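You operate a simulated robot arm through the tools that you are given. There is no shell and no other tool.

Carry out the task below with a simulated robot arm. There is one attempt and no reset: what you move stays moved.

## Task
Take the small steel dish and leave it on the clear plate. Then fetch the grey cork and set it on top of the orange spool. Then put the longest amber ribbed bead on top of the blue paperweight. Then open the wax tin lid. The order counts. Set down upright: longest amber ribbed bead.

It is judged by the outcome, as a careful person would: the job done as asked, and still so three seconds after it is handed in. It fails if anything else is knocked over, pushed out of place, dropped, spilled or broken. A push-on lid holds only when it is set on centred and level and pressed home; a screw cap is set on level and turned clockwise until tight.

## Robot
A 7-joint arm with a two-finger parallel gripper, fixed in place. Base frame: the origin is at the foot of the arm, x ahead of it, y to its left, z up. Units: mm, degrees, N and s.
Its first joint turns from -166.0 to 166.0 degrees. Payload 4.4 kg.
The TCP is the grasp point between the finger pads, 23 mm short of the fingertips. In the tool frame z runs along the fingers and y along their closing line. The gripper opens to 94 mm. The fingers are 38 mm wide and 10 mm thick; the gripper's body (54 by 96 mm) begins 39 mm behind the TCP.
Orientation is told as [roll, pitch, yaw] about the base's x, y, z axes, in that order, counted from this pose: with the fingers straight down and closing along the base's y, the tool's x points along the base's -x, its y along +y and its z along -z.

## Interface
- The arm moves only by the tool nudge_tool. Its argument "targets" is a list of rows, each an object of numbers (a shift or turn left out is 0, a gripper value left out holds the last): "x", "y", "z": the shift along the tool's x, y, z in m; "ax", "ay", "az": the turn, a rotation vector about the tool's x, y, z in degrees; "jaw": the finger opening in m, from 0 to 0.094. In form: [{"x": .., "y": .., "z": .., "ax": .., "ay": .., "az": .., "jaw": ..}, ...]. A call has 1 to 20 rows; each row shifts and turns the commanded pose from where the row before left it, along the tool's axes as they then stand. A row lasts 0.2 s, in which the tool goes at most 50 mm and 8.6 degrees; a call with a longer step from one row to the next is refused whole, and so is a gripper value outside its range. Where a pose cannot be reached the arm comes as near as it can. A force on the tool above 40 N (or 10 N above the force at the start of the call, whichever is more), or a blocked arm, ends the call early, and 0.2 s more pass. The fingers move at their own pace (about 72 mm/s each) and stop on an object; they squeeze with about 41 N. The grip force told is the motor's: it shows also when the fingers shut on nothing. Time passes only in rows, and 0.2 s behind the last, so rows that do not move let the fingers close. It gives the time, the measured TCP pose, the force on the tool (base axes), the opening and the grip force at its end, in the units of the frame above (readings bear some noise), with the torque about the TCP (base axes, N m) and any sound that the robot's microphone picked up.
- Cameras (640 x 400 px; columns grow to the right, rows downward): "scene" is fixed at [221.1, 650.1, 1584.9]; the picture's right is [-0.73, -0.68, 0.00], its down [-0.44, 0.47, -0.76] and it looks along [0.52, -0.56, -0.64] (base axes); focal length 337 px, centre (320, 200). "wrist" rides on the gripper at [86, 16, -75] in the tool frame; the picture's right is [-0.18, 0.98, 0.00], its down [-0.58, -0.11, -0.81] and it looks along [-0.79, -0.15, 0.59] (tool axes); focal length 243 px, centre (320, 200).
- snapshot(camera): a new picture of that camera. It takes no simulated time.
- pixel_to_xyz(camera, pixels): for up to 12 pixels [column, row] of the newest picture of that camera ("zoom" is the newest enlarged one), the place [x, y, z] in the base frame of the surface seen there, good to about 2 mm. It takes no simulated time.
- inspect(camera, box): a new picture of the part [left, top, right, bottom] of that camera's present view, enlarged. It takes no simulated time.
- sign_off(): hands the job in; it is judged then, once.

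Open the gripper and draw the arm clear of the work before you hand the job in, unless the task says otherwise.

The tools are called after "Request:" as a command line: name --argument value ..., lists and objects as JSON in quotes. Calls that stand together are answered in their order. nudge_tool: Moves the arm, as the interface text tells. Its arguments: {"type":"object","properties":{"targets":{"type":"array","items":{"type":"object","properties":{"x":{"type":"number"},"y":{"type":"number"},"z":{"type":"number"},"ax":{"type":"number"},"ay":{"type":"number"},"az":{"type":"number"},"jaw":{"type":"number"}}}}},"required":["targets"]} The other tools are called the same way: snapshot (camera) takes a picture; pixel_to_xyz (camera, pixels) gives the place of the surface under pixels of a picture; inspect (camera, box) takes an enlarged picture of a part of a camera's view; sign_off () hands the job in.

At the start:

```text
time_s: 0.0
tool_pos: [642.2, -104.3, 1136.2]
orientation: [0.0, 0.0, 0.0]
force: [0.3, 0.5, 0.7]
ft_torque: [0.02, -0.02, -0.01]
finger_gap: 94.1
grip_force: 0.0
```

scene: 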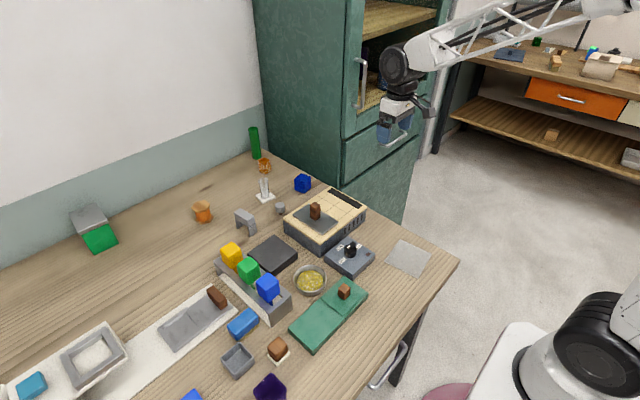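
wrist: 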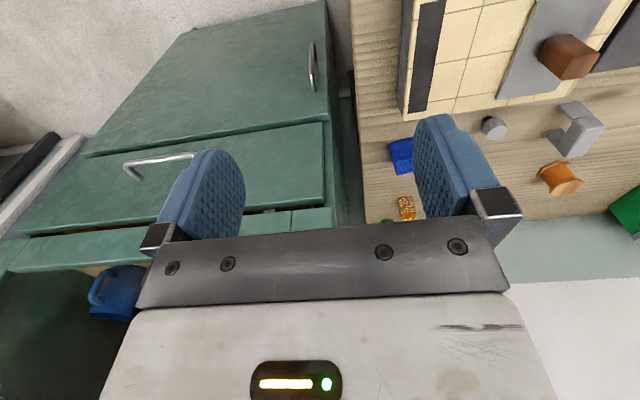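

The scene shows a cluttered table; I'll enlarge several parts to identify the dish, clear plate, cork, spool, beads, paperweight and tin.

Request:
inspect --camera "scene" --box '[180, 120, 340, 220]'

Request:
inspect --camera "scene" --box '[200, 220, 360, 320]'

Request:
inspect --camera "scene" --box '[150, 300, 310, 400]'

Request:
inspect --camera "scene" --box '[280, 180, 440, 280]'

Request:
inspect --camera "scene" --box '[0, 280, 192, 400]'

Request:
inspect --camera "scene" --box '[440, 0, 640, 125]'

```text
4.00 times, centred on (260, 170) of scene
```

zoom: 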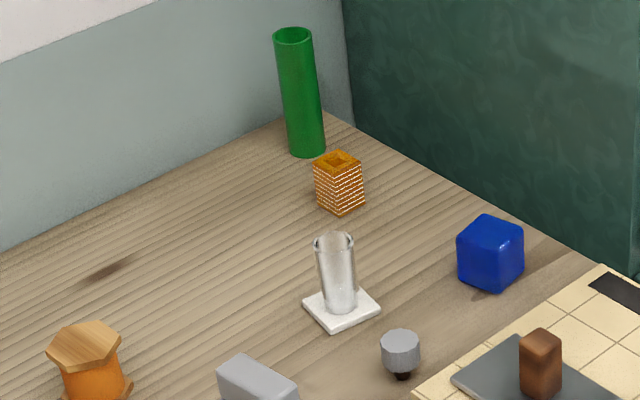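

```text
4.00 times, centred on (280, 270) of scene
```

zoom: 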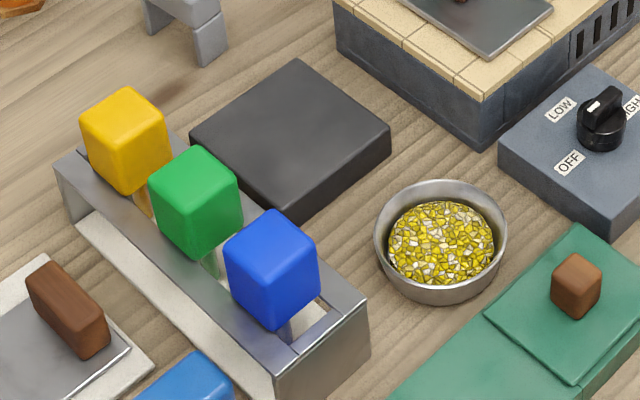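

```text
4.00 times, centred on (230, 350) of scene
```

zoom: 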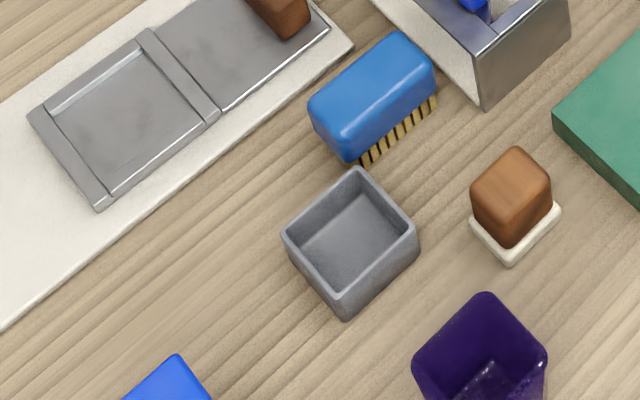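

```text
4.00 times, centred on (360, 230) of scene
```

zoom: 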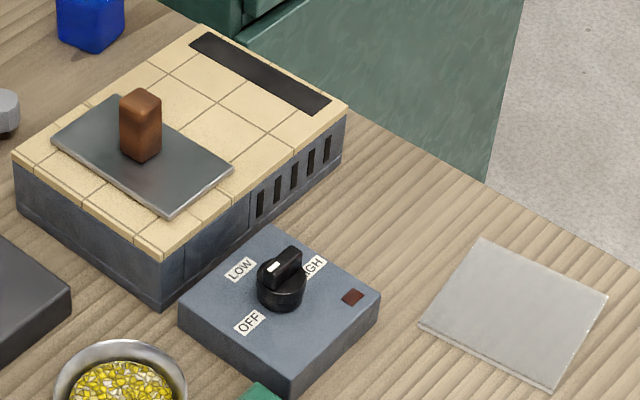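

```text
3.33 times, centred on (96, 340) of scene
```

zoom: 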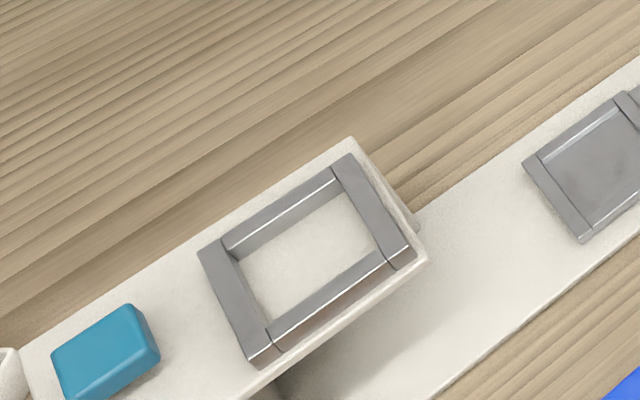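

```text
3.20 times, centred on (540, 62) of scene
```

zoom: 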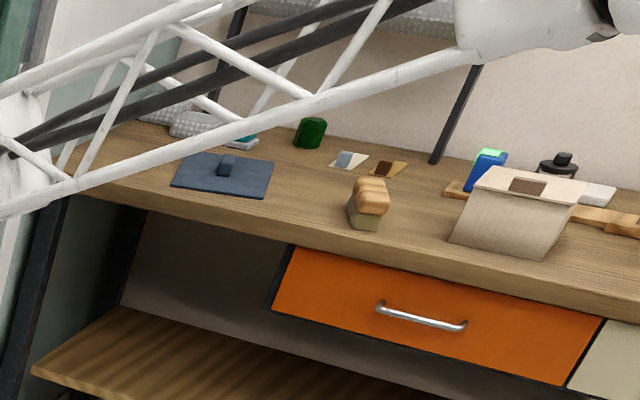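

I'll locate the main objects in base coordinates.

Request:
pixel_to_xyz --camera "scene" --pixels '[[310, 280], [408, 258], [280, 208], [203, 210], [264, 161], [303, 181], [93, 215], [100, 240], [344, 291], [315, 325], [237, 360], [192, 396]]'

Request:
pixel_to_xyz --camera "scene" --pixels '[[244, 325], [217, 297], [270, 388], [278, 348], [254, 140], [272, 253], [265, 195], [246, 220], [30, 385], [230, 252], [350, 248], [314, 210]]'

Request:
snapshot --camera "wrist"

```text
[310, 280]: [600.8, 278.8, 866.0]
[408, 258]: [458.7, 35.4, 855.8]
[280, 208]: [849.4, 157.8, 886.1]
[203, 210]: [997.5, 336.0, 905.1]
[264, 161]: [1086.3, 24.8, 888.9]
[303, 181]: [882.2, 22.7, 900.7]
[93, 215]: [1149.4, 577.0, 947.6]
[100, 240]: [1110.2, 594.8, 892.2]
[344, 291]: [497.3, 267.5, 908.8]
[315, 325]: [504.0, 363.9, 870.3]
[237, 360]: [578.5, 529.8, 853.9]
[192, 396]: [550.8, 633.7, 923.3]
```

```text
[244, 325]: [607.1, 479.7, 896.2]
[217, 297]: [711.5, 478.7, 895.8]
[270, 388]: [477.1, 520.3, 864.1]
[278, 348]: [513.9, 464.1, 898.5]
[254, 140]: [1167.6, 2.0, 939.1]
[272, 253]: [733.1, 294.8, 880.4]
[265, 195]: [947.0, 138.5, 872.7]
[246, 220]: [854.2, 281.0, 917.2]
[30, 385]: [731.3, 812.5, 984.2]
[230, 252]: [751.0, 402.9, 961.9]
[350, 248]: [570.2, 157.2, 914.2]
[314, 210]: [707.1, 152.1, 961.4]
```

```text
taken
```

wrist: 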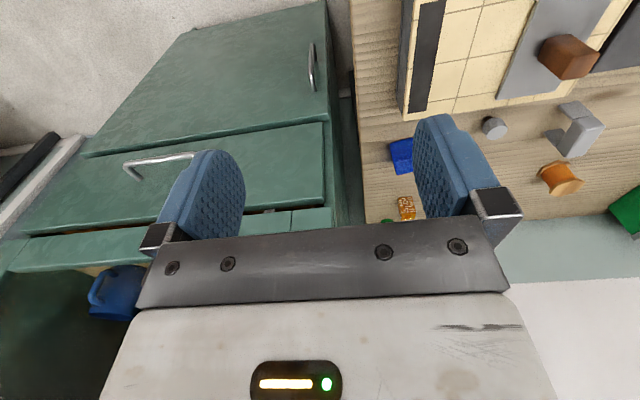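

Now the bench at the upper right and hidden areas; also I'll check what else is around there.

Request:
pixel_to_xyz --camera "scene" --pixels '[[509, 55], [555, 62], [600, 65], [537, 42], [547, 50], [561, 52], [592, 50], [614, 52], [570, 98], [550, 135], [630, 158], [385, 20]]'

Request:
inspect --camera "scene" --box '[480, 20, 640, 120]'

Request:
inspect --camera "scene" --box '[40, 180, 140, 260]'

Request:
inspect --camera "scene" --box '[240, 140, 320, 220]'

Request:
inspect --camera "scene" --box '[340, 0, 440, 120]'

Request:
inspect --camera "wrist" --box '[360, 60, 640, 240]'

```text
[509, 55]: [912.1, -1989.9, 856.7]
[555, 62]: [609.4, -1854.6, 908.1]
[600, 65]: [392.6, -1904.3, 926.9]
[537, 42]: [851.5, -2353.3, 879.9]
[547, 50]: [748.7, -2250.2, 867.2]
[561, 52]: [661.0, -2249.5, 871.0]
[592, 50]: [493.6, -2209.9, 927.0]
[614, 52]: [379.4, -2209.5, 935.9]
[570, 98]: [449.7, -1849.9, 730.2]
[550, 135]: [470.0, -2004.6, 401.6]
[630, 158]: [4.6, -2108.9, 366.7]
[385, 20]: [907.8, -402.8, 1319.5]
```

```text
4.00 times, centred on (560, 70) of scene
```

zoom: 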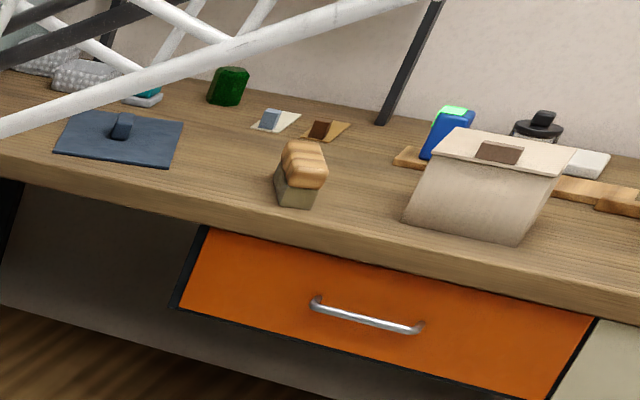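

```text
5.00 times, centred on (90, 220) of scene
```

zoom: 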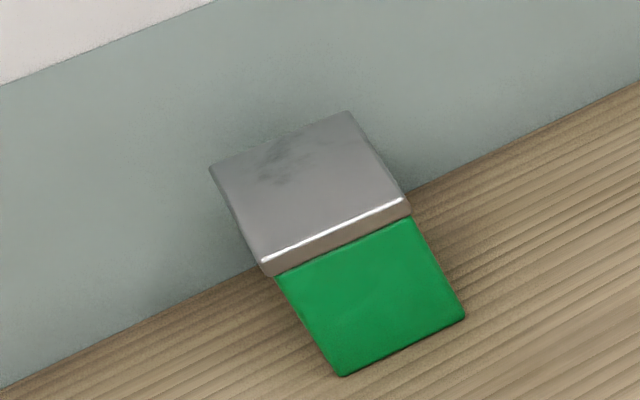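

```text
5.00 times, centred on (280, 180) of scene
```

zoom: 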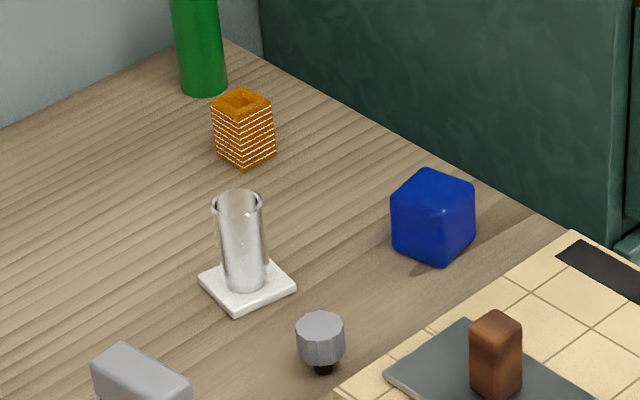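

```text
3.33 times, centred on (390, 60) of scene
```

zoom: 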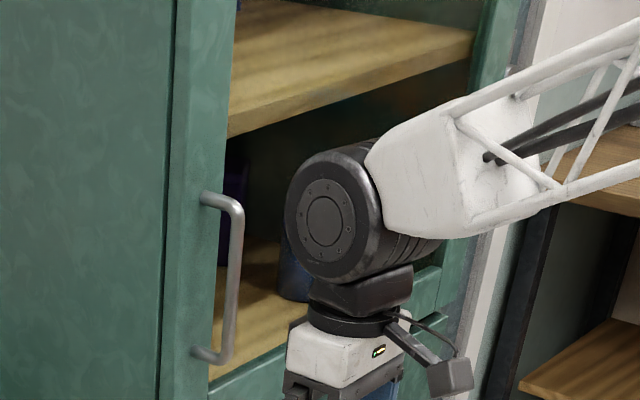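

```text
2.22 times, centred on (500, 150) of wrist
```

zoom: 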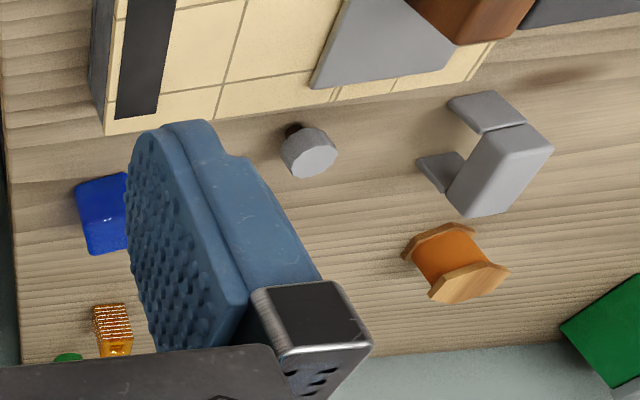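

No further amber beads are visible yet; I'll raise the arm over the table and look with the wrist camera toward the left side of the table.

Request:
nudge_tool --targets '[{"x": 0.02, "y": 0.035, "z": -0.012}, {"x": 0.02, "y": 0.04, "z": -0.012}, {"x": 0.02, "y": 0.04, "z": -0.012}, {"x": 0.02, "y": 0.04, "z": -0.012}, {"x": 0.02, "y": 0.04, "z": -0.012}, {"x": 0.02, "y": 0.04, "z": -0.012}, {"x": 0.02, "y": 0.04, "z": -0.012}, {"x": 0.02, "y": 0.04, "z": -0.012}, {"x": 0.02, "y": 0.04, "z": -0.012}, {"x": 0.02, "y": 0.04, "z": -0.012}, {"az": -8}, {"az": -8}, {"az": -8}, {"az": -8}, {"az": -8}]'

Request:
snapshot --camera "wrist"

Request:
snapshot --camera "scene"

```text
time_s: 3.2
tool_pos: [442.6, 290.1, 1256.6]
orientation: [0.0, 0.0, 40.2]
force: [-0.3, -0.6, -0.3]
ft_torque: [0.01, -0.04, -0.01]
finger_gap: 93.9
grip_force: 0.0
```

```text
taken
```

wrist: 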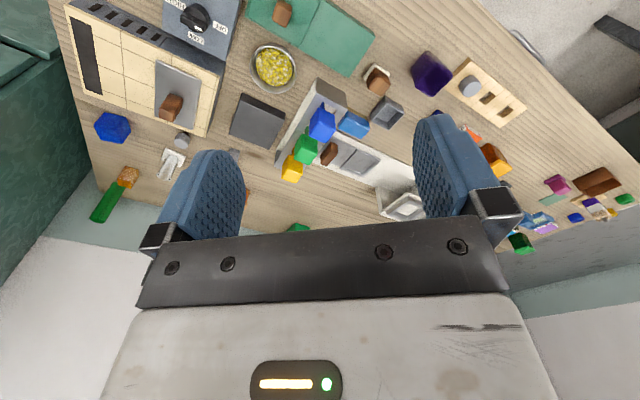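

```text
taken
```

scene: 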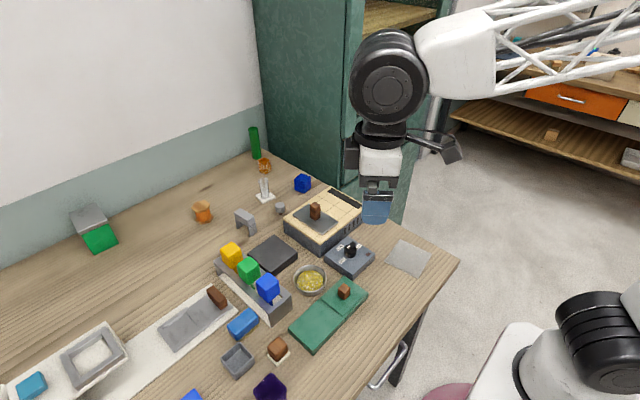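

There are many more objects on the left end of the table (wrist pixels 450-640, 70-260). I'll enlarge that and then move the camera on.

Request:
inspect --camera "wrist" --box '[430, 40, 640, 260]'

Request:
nudge_tool --targets '[{"az": -8}, {"az": -8}, {"az": -8}, {"az": -8}, {"az": -8}, {"az": -8}]'

Request:
snapshot --camera "wrist"

```text
1.82 times, centred on (535, 150) of wrist
```

zoom: 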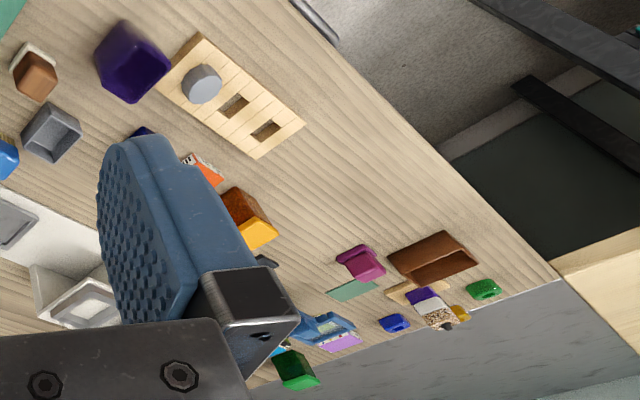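

```text
time_s: 4.6
tool_pos: [441.7, 289.3, 1257.0]
orientation: [0.0, 0.0, 88.1]
force: [-0.2, -0.2, 0.3]
ft_torque: [0.04, 0.05, -0.01]
finger_gap: 94.0
grip_force: 0.2
```

```text
taken
```

wrist: 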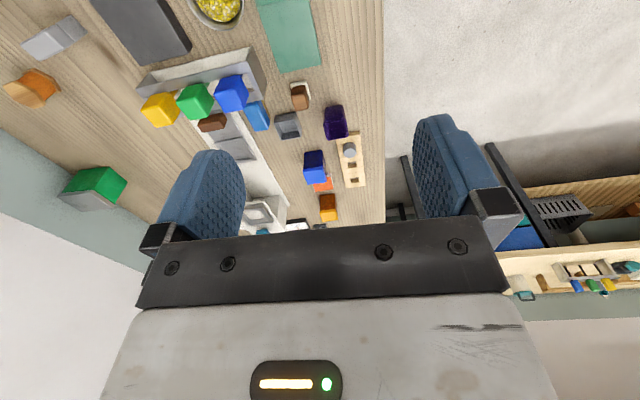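

The far left part is hidden by the gripper body; I'll advance the hand along +y to see it.

Request:
nudge_tool --targets '[{"x": -0.045}, {"x": -0.045}, {"x": -0.045}, {"x": -0.045}, {"x": -0.045}, {"x": -0.045}, {"x": -0.045}, {"x": -0.045}]'

Request:
snapshot --camera "wrist"

Request:
inspect --camera "wrist" --box '[230, 0, 420, 240]'

```text
time_s: 6.4
tool_pos: [453.7, 651.5, 1256.2]
orientation: [0.0, -0.1, 87.9]
force: [0.2, 0.6, -1.1]
ft_torque: [-0.02, 0.04, -0.02]
finger_gap: 94.1
grip_force: 0.0
```

```text
taken
```

wrist: 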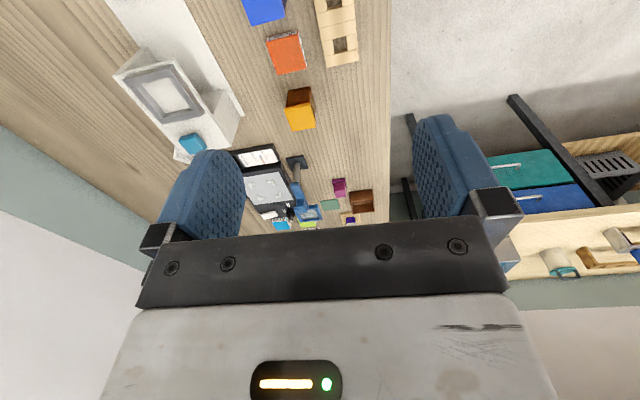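

```text
1.67 times, centred on (325, 120) of wrist
```

zoom: 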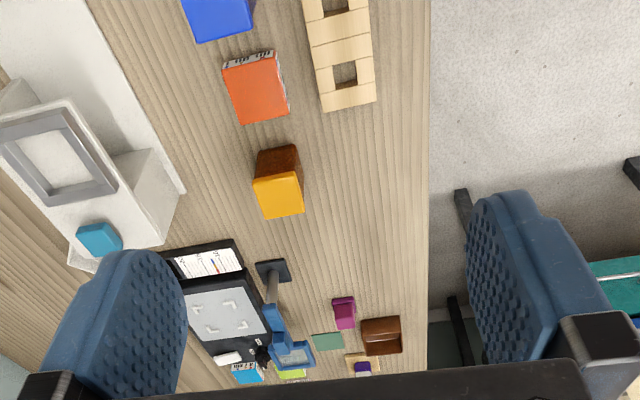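

More objects lie beyond y≈1000; advancing further with the wrist camera to see them.

Request:
nudge_tool --targets '[{"x": -0.03, "y": 0.03}, {"x": -0.03, "y": 0.03}, {"x": -0.03, "y": 0.03}, {"x": -0.03, "y": 0.03}, {"x": -0.03, "y": 0.03}, {"x": -0.03, "y": 0.03}, {"x": -0.03, "y": 0.0}]'

Request:
snapshot --camera "wrist"

Request:
inspect --camera "wrist" --box '[130, 20, 370, 240]'

```text
time_s: 8.0
tool_pos: [281.5, 868.5, 1256.6]
orientation: [0.0, 0.1, 88.0]
force: [-0.5, -0.3, -0.9]
ft_torque: [0.0, 0.03, 0.02]
finger_gap: 94.0
grip_force: 0.0
```

```text
taken
```

wrist: 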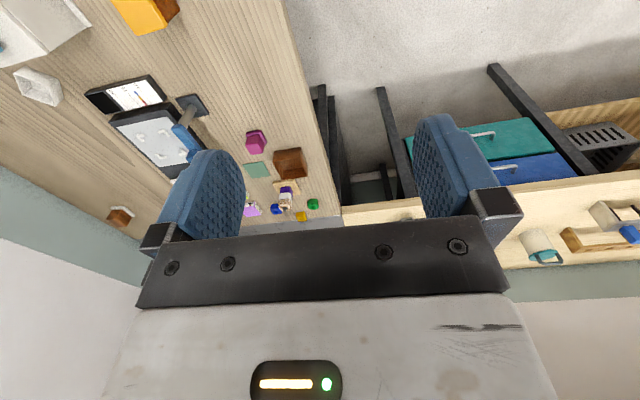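

```text
1.82 times, centred on (250, 130) of wrist
```

zoom: 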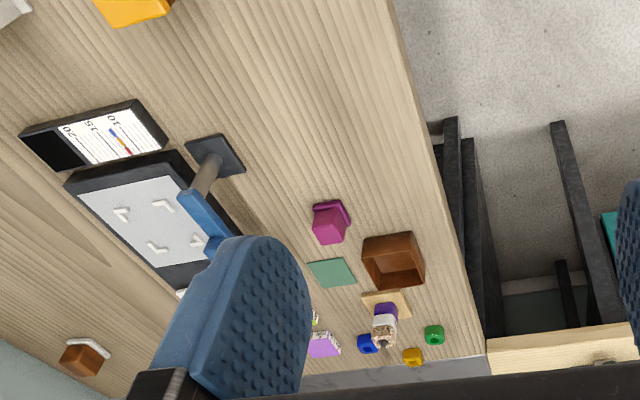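

I'll enlarge the cluster at wrist (240-330, 120-230) and get places for those objects.

Request:
inspect --camera "wrist" --box '[230, 120, 340, 230]'

Request:
pixel_to_xyz --camera "wrist" --pixels '[[301, 216], [313, 204], [277, 209], [251, 209], [286, 202], [290, 162], [256, 140], [258, 170], [120, 217], [125, 92], [30, 88], [150, 12]]'

Request:
inspect --camera "wrist" --box '[500, 180, 640, 280]'

```text
3.64 times, centred on (285, 175) of wrist
```

zoom: 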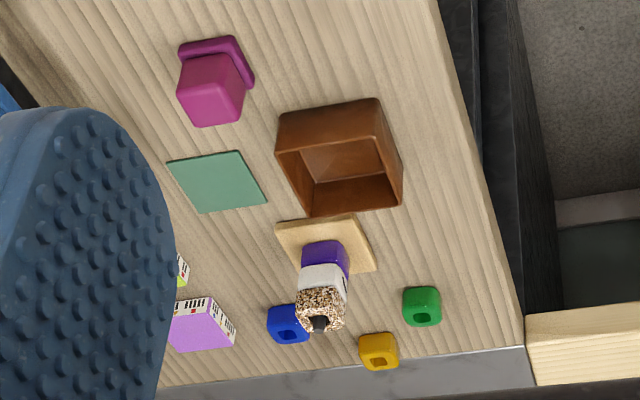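

```text
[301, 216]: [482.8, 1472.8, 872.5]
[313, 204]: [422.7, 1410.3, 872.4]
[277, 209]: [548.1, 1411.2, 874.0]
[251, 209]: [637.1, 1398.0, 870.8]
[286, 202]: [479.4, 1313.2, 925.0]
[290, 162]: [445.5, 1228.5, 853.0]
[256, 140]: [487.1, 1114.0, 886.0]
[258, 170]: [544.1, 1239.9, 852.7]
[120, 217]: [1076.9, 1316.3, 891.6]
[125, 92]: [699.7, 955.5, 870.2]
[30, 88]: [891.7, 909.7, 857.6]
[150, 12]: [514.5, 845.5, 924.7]
```

```text
4.00 times, centred on (570, 230) of wrist
```

zoom: 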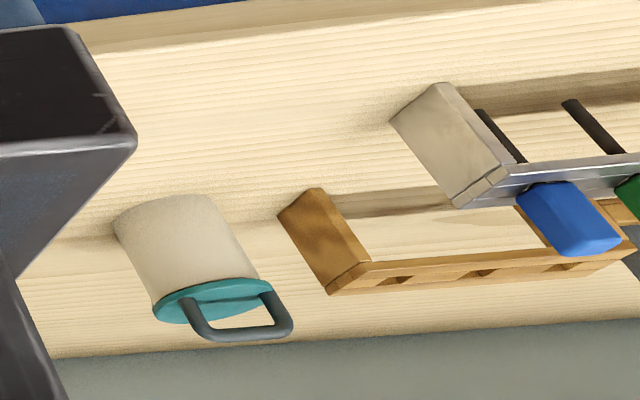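

The left-end objects are all far out of reach (y>1200). I'll draw back and survey the main table from the base side with yaw 0.

Request:
nudge_tool --targets '[{"x": 0.048}, {"x": 0.048}, {"x": 0.048}, {"x": 0.048}, {"x": 0.048}, {"x": 0.048}, {"x": 0.048}, {"x": 0.048}, {"x": 0.048}, {"az": 8}, {"az": 8}, {"az": 8}, {"az": 8}, {"az": 8}, {"az": 8}, {"az": 8}, {"az": 8}, {"az": 8}, {"az": 8}]'

Request:
snapshot --camera "wrist"

Request:
snapshot --camera "scene"

```text
time_s: 12.0
tool_pos: [267.6, 434.2, 1256.7]
orientation: [0.0, 0.1, 8.0]
force: [-0.3, -0.7, 0.1]
ft_torque: [-0.04, 0.0, -0.02]
finger_gap: 93.9
grip_force: 0.1
```

```text
taken
```

wrist: 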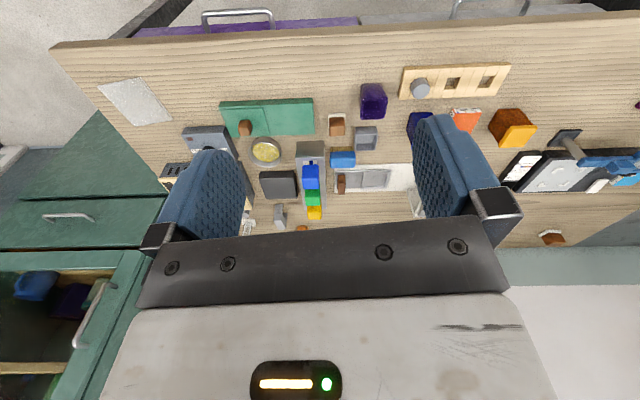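

```text
taken
```

scene: 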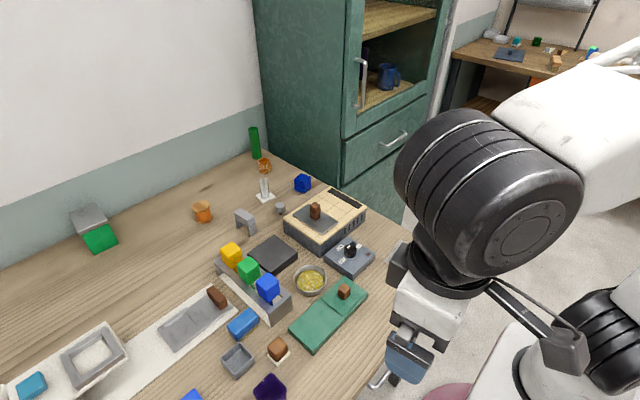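

Enlarging the wrist view of the table for detail.

Request:
inspect --camera "wrist" --box '[80, 60, 240, 160]'

Request:
inspect --camera "wrist" --box '[210, 80, 350, 180]'

Request:
inspect --camera "wrist" --box '[320, 50, 560, 200]'

Request:
inspect --camera "wrist" --box '[230, 130, 430, 240]'

Request:
inspect --camera "wrist" --box '[480, 100, 640, 260]'

Request:
inspect --camera "wrist" --box '[0, 220, 150, 400]'

```text
4.00 times, centred on (160, 110) of wrist
```

zoom: 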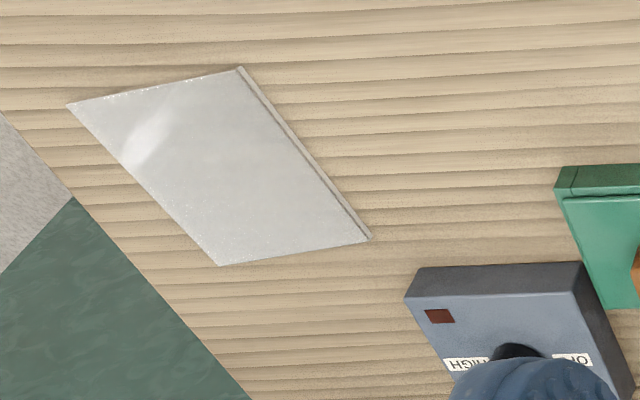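

```text
4.00 times, centred on (280, 130) of wrist
```

zoom: 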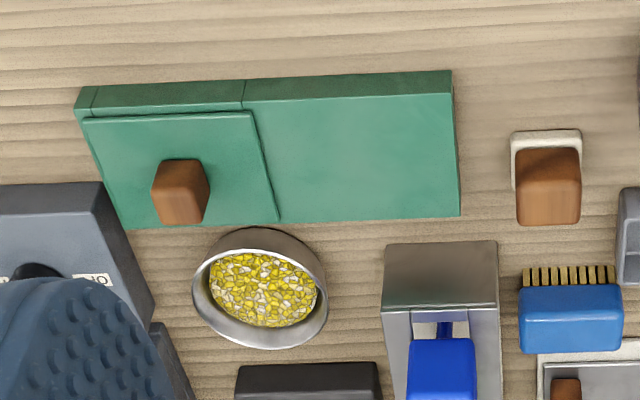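

```text
2.67 times, centred on (440, 125) of wrist
```

zoom: 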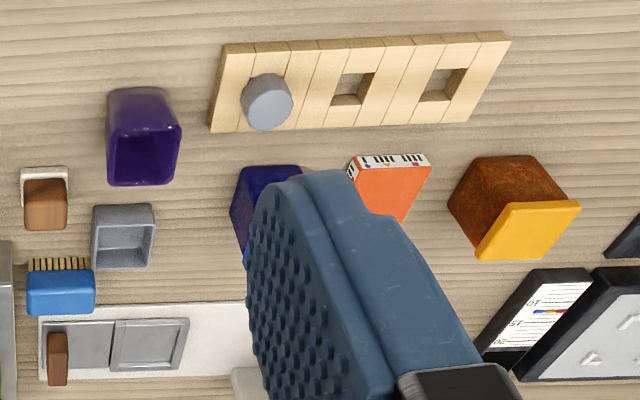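

```text
3.20 times, centred on (330, 185) of wrist
```

zoom: 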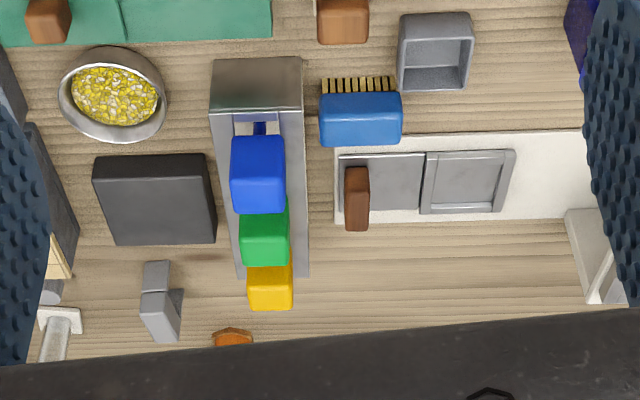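

```text
2.50 times, centred on (560, 180) of wrist
```

zoom: 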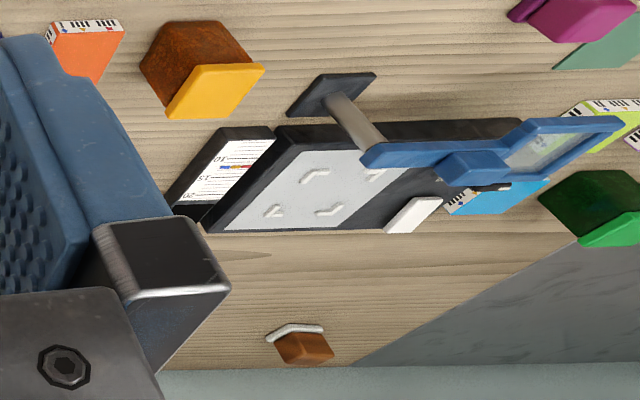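

```text
2.22 times, centred on (75, 310) of wrist
```

zoom: 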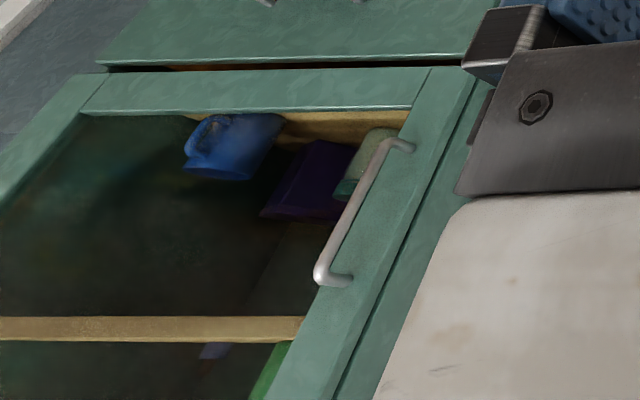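

I'll move in closer to look at the tile block, green box and bowl area.

Request:
nudge_tool --targets '[{"az": 8}, {"x": -0.027, "y": -0.039, "z": 0.01}, {"x": -0.027, "y": -0.039, "z": 0.01}, {"x": -0.027, "y": -0.039, "z": 0.01}, {"x": -0.027, "y": -0.039, "z": 0.01}, {"x": -0.027, "y": -0.039, "z": 0.01}, {"x": -0.027, "y": -0.039, "z": 0.01}]'

Request:
snapshot --camera "wrist"

Request:
inspect --camera "wrist" --box '[160, 0, 480, 200]'

```text
time_s: 13.6
tool_pos: [425.3, 196.2, 1200.8]
orientation: [0.0, 0.0, 0.1]
force: [-0.6, 0.4, -0.5]
ft_torque: [0.0, -0.01, 0.0]
finger_gap: 94.0
grip_force: 0.0
```

```text
taken
```

wrist: 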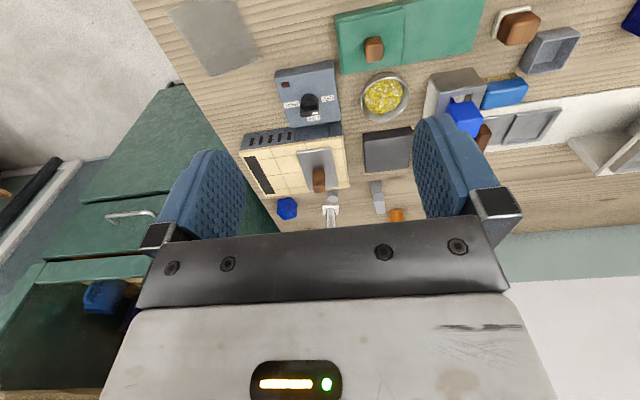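

```text
2.00 times, centred on (320, 100) of wrist
```

zoom: 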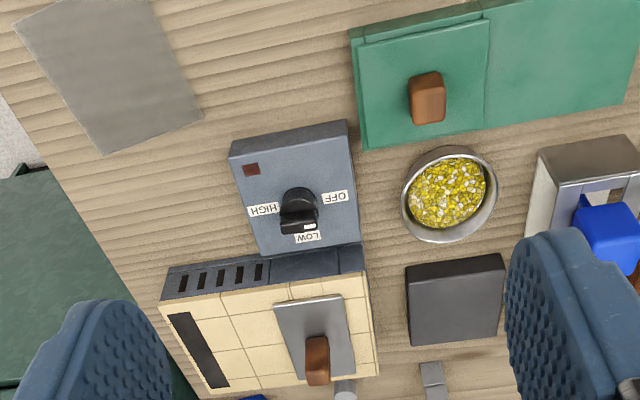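

I'll move closer to the steel tray with the brown handle near (711, 479) and view it.

Request:
nudge_tool --targets '[{"y": 0.045, "z": 0.015}, {"y": 0.045, "z": 0.015}, {"y": 0.045, "z": 0.015}, {"y": 0.045, "z": 0.015}, {"y": 0.045, "z": 0.015}, {"y": 0.045, "z": 0.015}]'

Request:
snapshot --camera "wrist"

Request:
inspect --camera "wrist" --box '[220, 80, 420, 240]'

Request:
inspect --camera "wrist" --box '[160, 0, 320, 100]'

```text
time_s: 15.0
tool_pos: [428.9, 470.0, 1105.4]
orientation: [0.1, -0.2, 0.0]
force: [-0.6, 0.7, 1.0]
ft_torque: [0.0, -0.01, 0.02]
finger_gap: 94.0
grip_force: 0.0
```

```text
taken
```

wrist: 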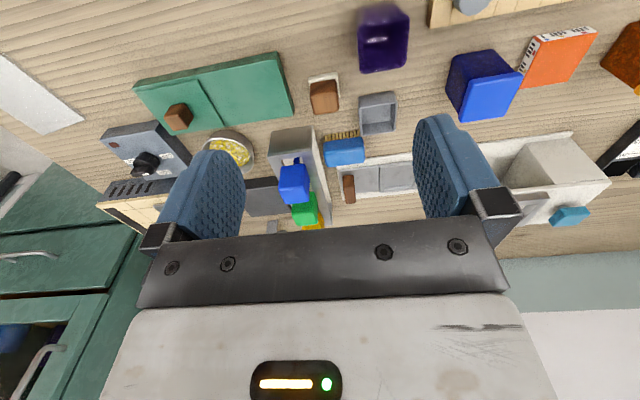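

```text
2.50 times, centred on (320, 160) of wrist
```

zoom: 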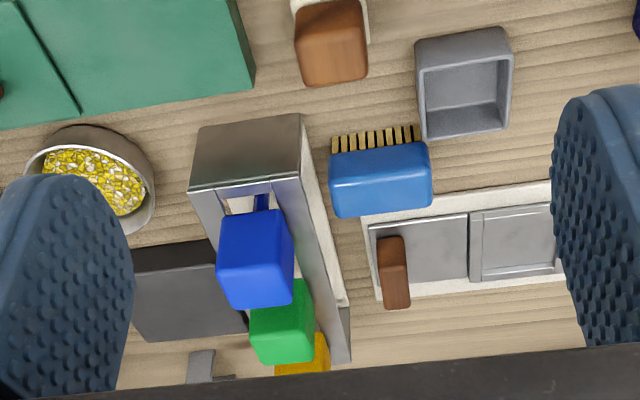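

```text
4.00 times, centred on (240, 50) of wrist
```

zoom: 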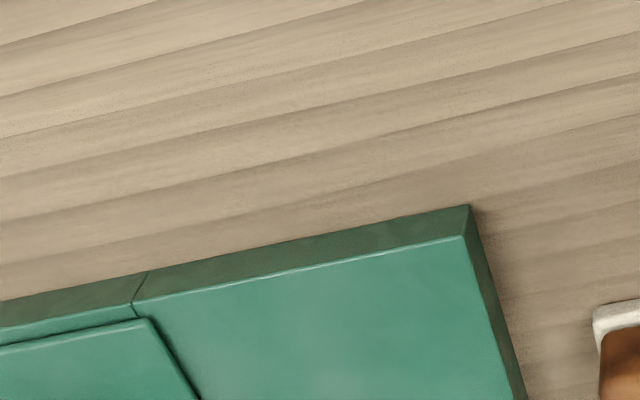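

I'll go further left to see the steel tray and the white apparatus clearly.

Request:
nudge_tool --targets '[{"y": 0.045, "z": -0.015}, {"y": 0.045, "z": -0.015}, {"y": 0.045, "z": -0.015}, {"y": 0.045, "x": 0.0}, {"x": 0.04}, {"x": 0.02}]'

Request:
snapshot --camera "wrist"

Request:
inspect --camera "wrist" --box '[200, 80, 440, 240]'

Request:
inspect --camera "scene" --box '[100, 270, 260, 380]'

Request:
inspect --camera "scene" --box '[280, 260, 380, 360]'

```text
time_s: 16.4
tool_pos: [369.3, 652.0, 1151.4]
orientation: [-0.1, 0.0, -0.1]
force: [0.1, 0.5, 0.1]
ft_torque: [-0.02, 0.0, -0.02]
finger_gap: 94.2
grip_force: 0.1
```

```text
taken
```

wrist: 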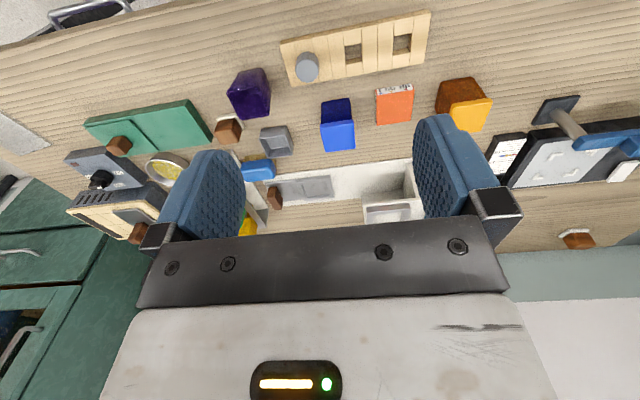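

```text
2.50 times, centred on (320, 160) of wrist
```

zoom: 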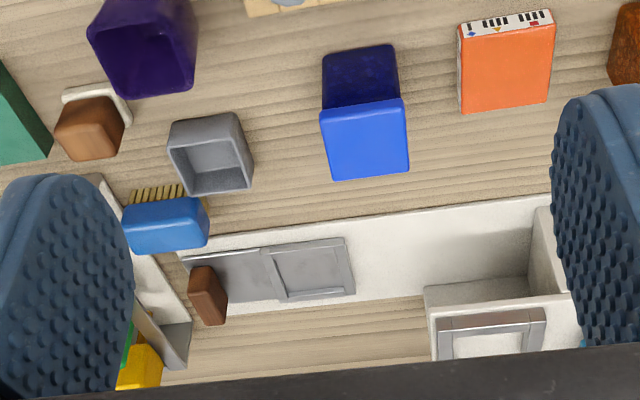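

```text
3.64 times, centred on (180, 325) of scene
```

zoom: 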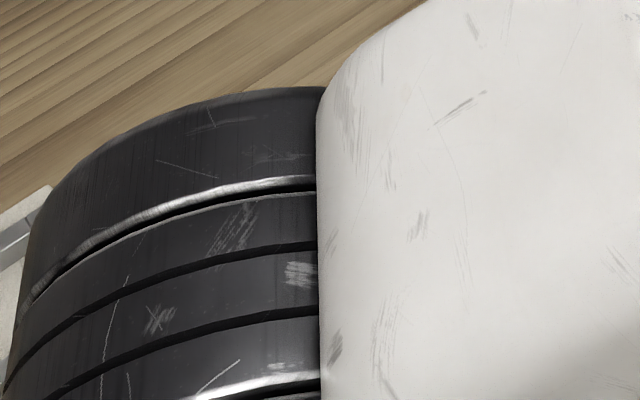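

```text
4.00 times, centred on (330, 310) of scene
```

zoom: 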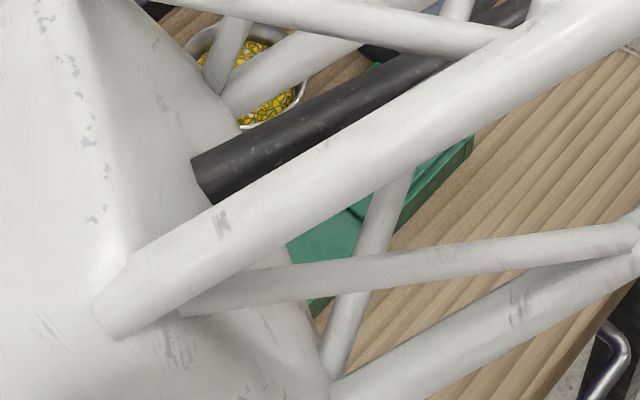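

The remaining key objects are at the right; I'll move over to view the amber ribbed item, blue cube and cork closely.

Request:
nudge_tool --targets '[{"x": -0.02, "y": -0.045}, {"x": -0.02, "y": -0.045}, {"x": -0.02, "y": -0.045}, {"x": -0.02, "y": -0.045}, {"x": -0.02, "y": -0.045}, {"x": -0.02, "y": -0.045}, {"x": -0.02, "y": -0.045}, {"x": -0.02, "y": -0.045}, {"x": -0.02, "y": -0.045}, {"x": -0.02, "y": -0.045}, {"x": -0.02, "y": -0.045}, {"x": -0.03, "y": -0.04}, {"x": -0.03, "y": -0.04}]'

Request:
snapshot --camera "wrist"

Request:
inspect --camera "wrist" --box '[220, 80, 420, 240]'

Request:
snapshot --camera "scene"

```text
time_s: 19.2
tool_pos: [653.9, 77.1, 1151.9]
orientation: [0.0, -0.1, 0.0]
force: [-0.4, -0.6, 0.0]
ft_torque: [0.04, -0.02, -0.04]
finger_gap: 93.8
grip_force: 0.0
```

```text
taken
```

wrist: 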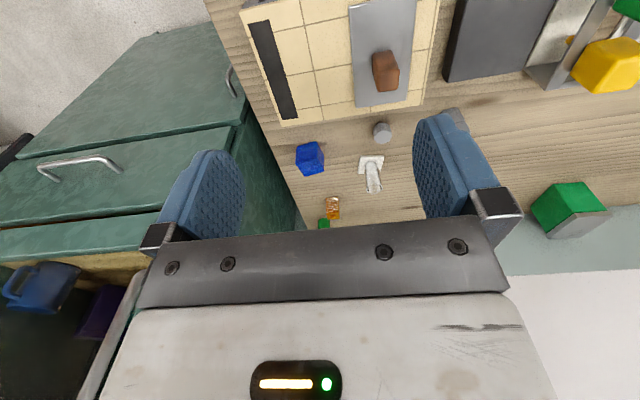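

```text
2.50 times, centred on (320, 160) of wrist
```

zoom: 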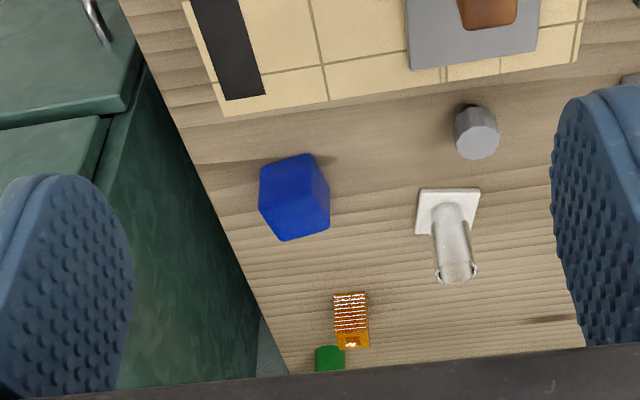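

```text
taken
```

scene: 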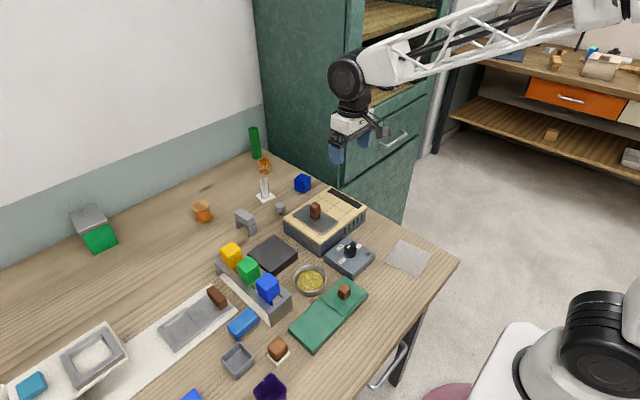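

I'll go closer to the amber ribbed bead to see whether there is more than one.

Request:
nudge_tool --targets '[{"x": -0.04}, {"x": -0.04}, {"x": -0.04}, {"x": -0.04}]'

Request:
snapshot --camera "wrist"

Request:
inspect --camera "wrist" --box '[240, 80, 440, 240]'

```text
time_s: 20.2
tool_pos: [813.5, 73.9, 1154.2]
orientation: [0.0, 0.0, -0.1]
force: [0.5, 0.3, 0.4]
ft_torque: [0.02, -0.01, 0.03]
finger_gap: 94.2
grip_force: 0.1
```

```text
taken
```

wrist: 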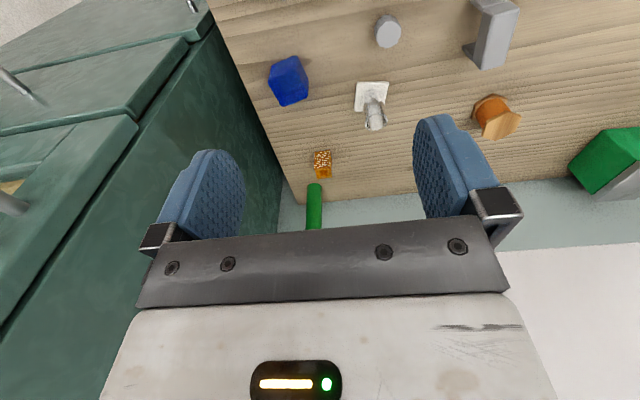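

```text
2.50 times, centred on (340, 160) of wrist
```

zoom: 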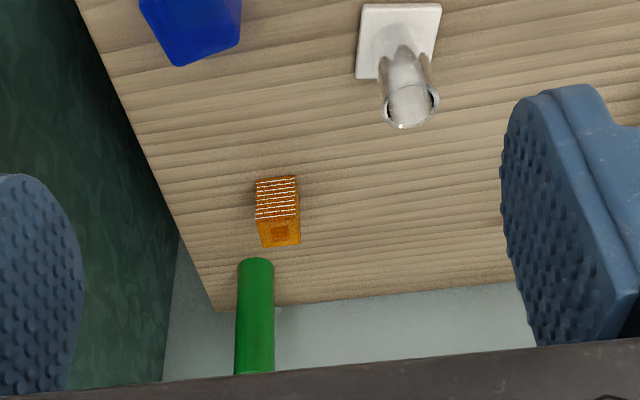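

Only one amber ribbed bead is here. I'll scan the other directions (−y and behind) in case more exist within reach.

Request:
nudge_tool --targets '[{"x": 0.045, "y": -0.009, "z": -0.012}, {"x": 0.045, "y": -0.009, "z": -0.012}, {"x": 0.045, "y": -0.009, "z": -0.012}, {"x": 0.045, "y": -0.009, "z": -0.012}, {"x": 0.045, "y": -0.009, "z": -0.012}, {"x": 0.045, "y": -0.009, "z": -0.012}, {"x": 0.045, "y": -0.009, "z": -0.012}, {"x": 0.045, "y": -0.009, "z": -0.012}, {"az": 8.5}, {"az": 8.5}, {"az": 8.5}, {"az": 8.5}, {"az": 8.5}, {"az": 8.5}, {"az": 8.5}, {"az": 8.5}, {"az": 8.5}, {"az": 8.5}]'

Request:
snapshot --camera "wrist"

Request:
nudge_tool --targets '[{"az": 8.5}, {"az": 8.5}, {"az": 8.5}, {"az": 8.5}, {"az": 8.5}]'

Request:
snapshot --camera "wrist"

Request:
nudge_tool --targets '[{"az": 8.5}, {"az": 8.5}, {"az": 8.5}, {"az": 8.5}, {"az": 8.5}]'

Request:
snapshot --camera "wrist"

```text
time_s: 24.0
tool_pos: [449.3, 3.8, 1248.1]
orientation: [-0.1, 0.0, -85.1]
force: [-1.1, -0.3, 0.2]
ft_torque: [0.0, -0.01, 0.01]
finger_gap: 93.9
grip_force: 0.1
```

```text
taken
```

wrist: 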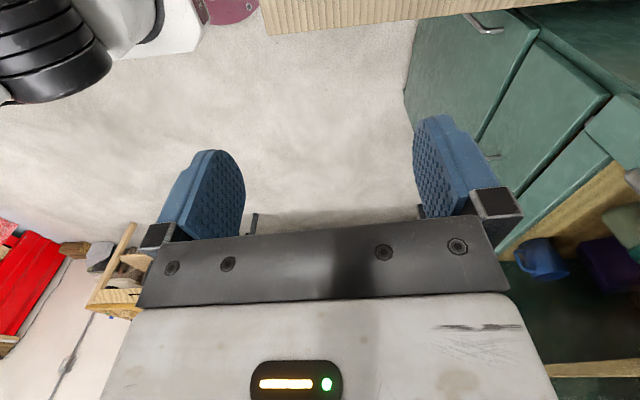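

```text
time_s: 25.2
tool_pos: [449.2, 3.5, 1246.0]
orientation: [0.0, 0.1, -127.6]
force: [0.0, 0.8, -0.4]
ft_torque: [0.01, -0.02, -0.02]
finger_gap: 93.9
grip_force: 0.0
```

```text
taken
```

wrist: 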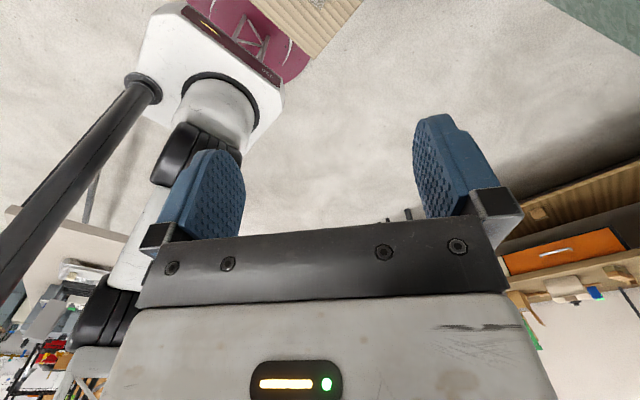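

```text
time_s: 26.4
tool_pos: [448.8, 3.8, 1247.4]
orientation: [0.0, 0.0, -170.2]
force: [-0.4, -0.5, -0.3]
ft_torque: [0.0, 0.0, 0.03]
finger_gap: 93.7
grip_force: 0.0
```

```text
taken
```

wrist: 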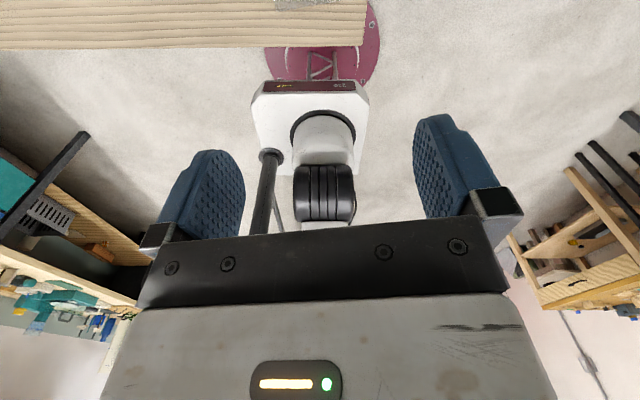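

Nothing reachable elsewhere, so all work is on this table. I'll turn back to yaw 0.

Request:
nudge_tool --targets '[{"az": -8.5}, {"az": -8.5}, {"az": -8.5}, {"az": -8.5}, {"az": -8.5}, {"az": -8.5}, {"az": -8.5}, {"az": -8.5}, {"az": -8.5}, {"az": -8.5}, {"az": -8.5}, {"az": -8.5}, {"az": -8.5}, {"az": -8.5}, {"az": -8.5}, {"az": -8.5}, {"az": -8.5}, {"az": -8.5}, {"az": -8.5}, {"az": -8.6}]'

Request:
nudge_tool --targets '[{"x": 0.01, "y": 0.04, "z": 0.016}, {"x": 0.01, "y": 0.04, "z": 0.016}, {"x": 0.01, "y": 0.04, "z": 0.016}, {"x": 0.01, "y": 0.04, "z": 0.016}, {"x": 0.01, "y": 0.04, "z": 0.016}, {"x": 0.01, "y": 0.04, "z": 0.016}, {"x": 0.01, "y": 0.04, "z": 0.016}]'

Request:
snapshot --camera "wrist"

Request:
inspect --camera "wrist" --box '[200, 0, 440, 150]'

Request:
inspect --camera "scene" --box '[280, 250, 380, 350]'

```text
time_s: 30.6
tool_pos: [448.5, 2.2, 1247.4]
orientation: [0.0, 0.0, 0.2]
force: [-0.3, -0.4, -0.7]
ft_torque: [0.02, 0.01, 0.0]
finger_gap: 94.0
grip_force: 0.0
```

```text
time_s: 32.2
tool_pos: [375.9, 285.7, 1135.1]
orientation: [0.0, 0.0, 0.2]
force: [-0.2, -0.2, -0.3]
ft_torque: [0.02, 0.01, 0.0]
finger_gap: 93.8
grip_force: 0.0
```

```text
taken
```

wrist: 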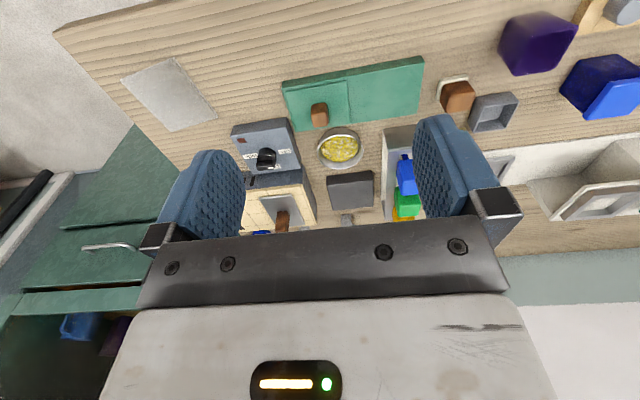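

```text
2.67 times, centred on (320, 75) of wrist
```

zoom: 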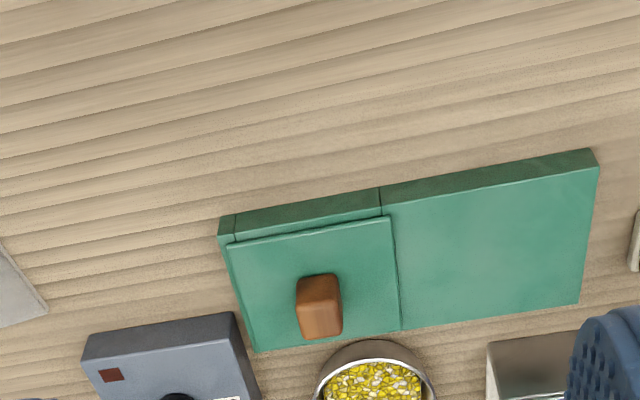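

```text
4.00 times, centred on (330, 300) of scene
```

zoom: 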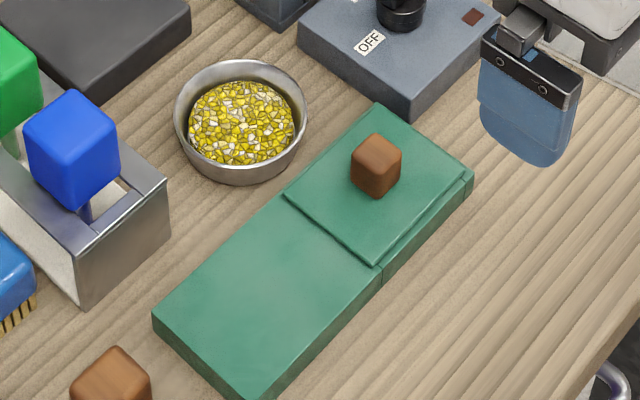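

Now I'll measure the steel dish rim, from the scene zoom (rim around (241,120) in zoom).

Request:
pixel_to_xyz --camera "zoom" --pixels '[[177, 110], [305, 110], [240, 63], [240, 172], [245, 120], [200, 80], [290, 82], [195, 150], [290, 150], [240, 182], [376, 160], [230, 300]]'

Request:
inspect --camera "wrist" --box '[300, 110, 380, 180]'

```text
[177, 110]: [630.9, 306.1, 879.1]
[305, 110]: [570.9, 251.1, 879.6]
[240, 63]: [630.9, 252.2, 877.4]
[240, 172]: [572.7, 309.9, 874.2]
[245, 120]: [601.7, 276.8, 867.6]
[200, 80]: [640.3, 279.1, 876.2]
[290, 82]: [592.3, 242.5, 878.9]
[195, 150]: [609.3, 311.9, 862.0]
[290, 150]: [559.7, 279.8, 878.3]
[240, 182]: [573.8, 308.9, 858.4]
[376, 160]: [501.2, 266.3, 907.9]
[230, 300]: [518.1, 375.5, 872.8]
```

```text
5.71 times, centred on (340, 145) of wrist
```

zoom: 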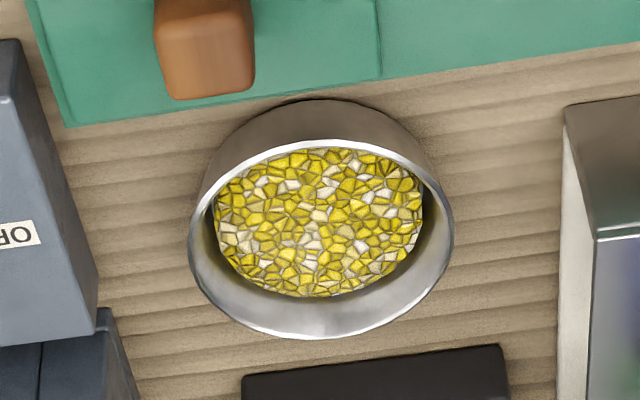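

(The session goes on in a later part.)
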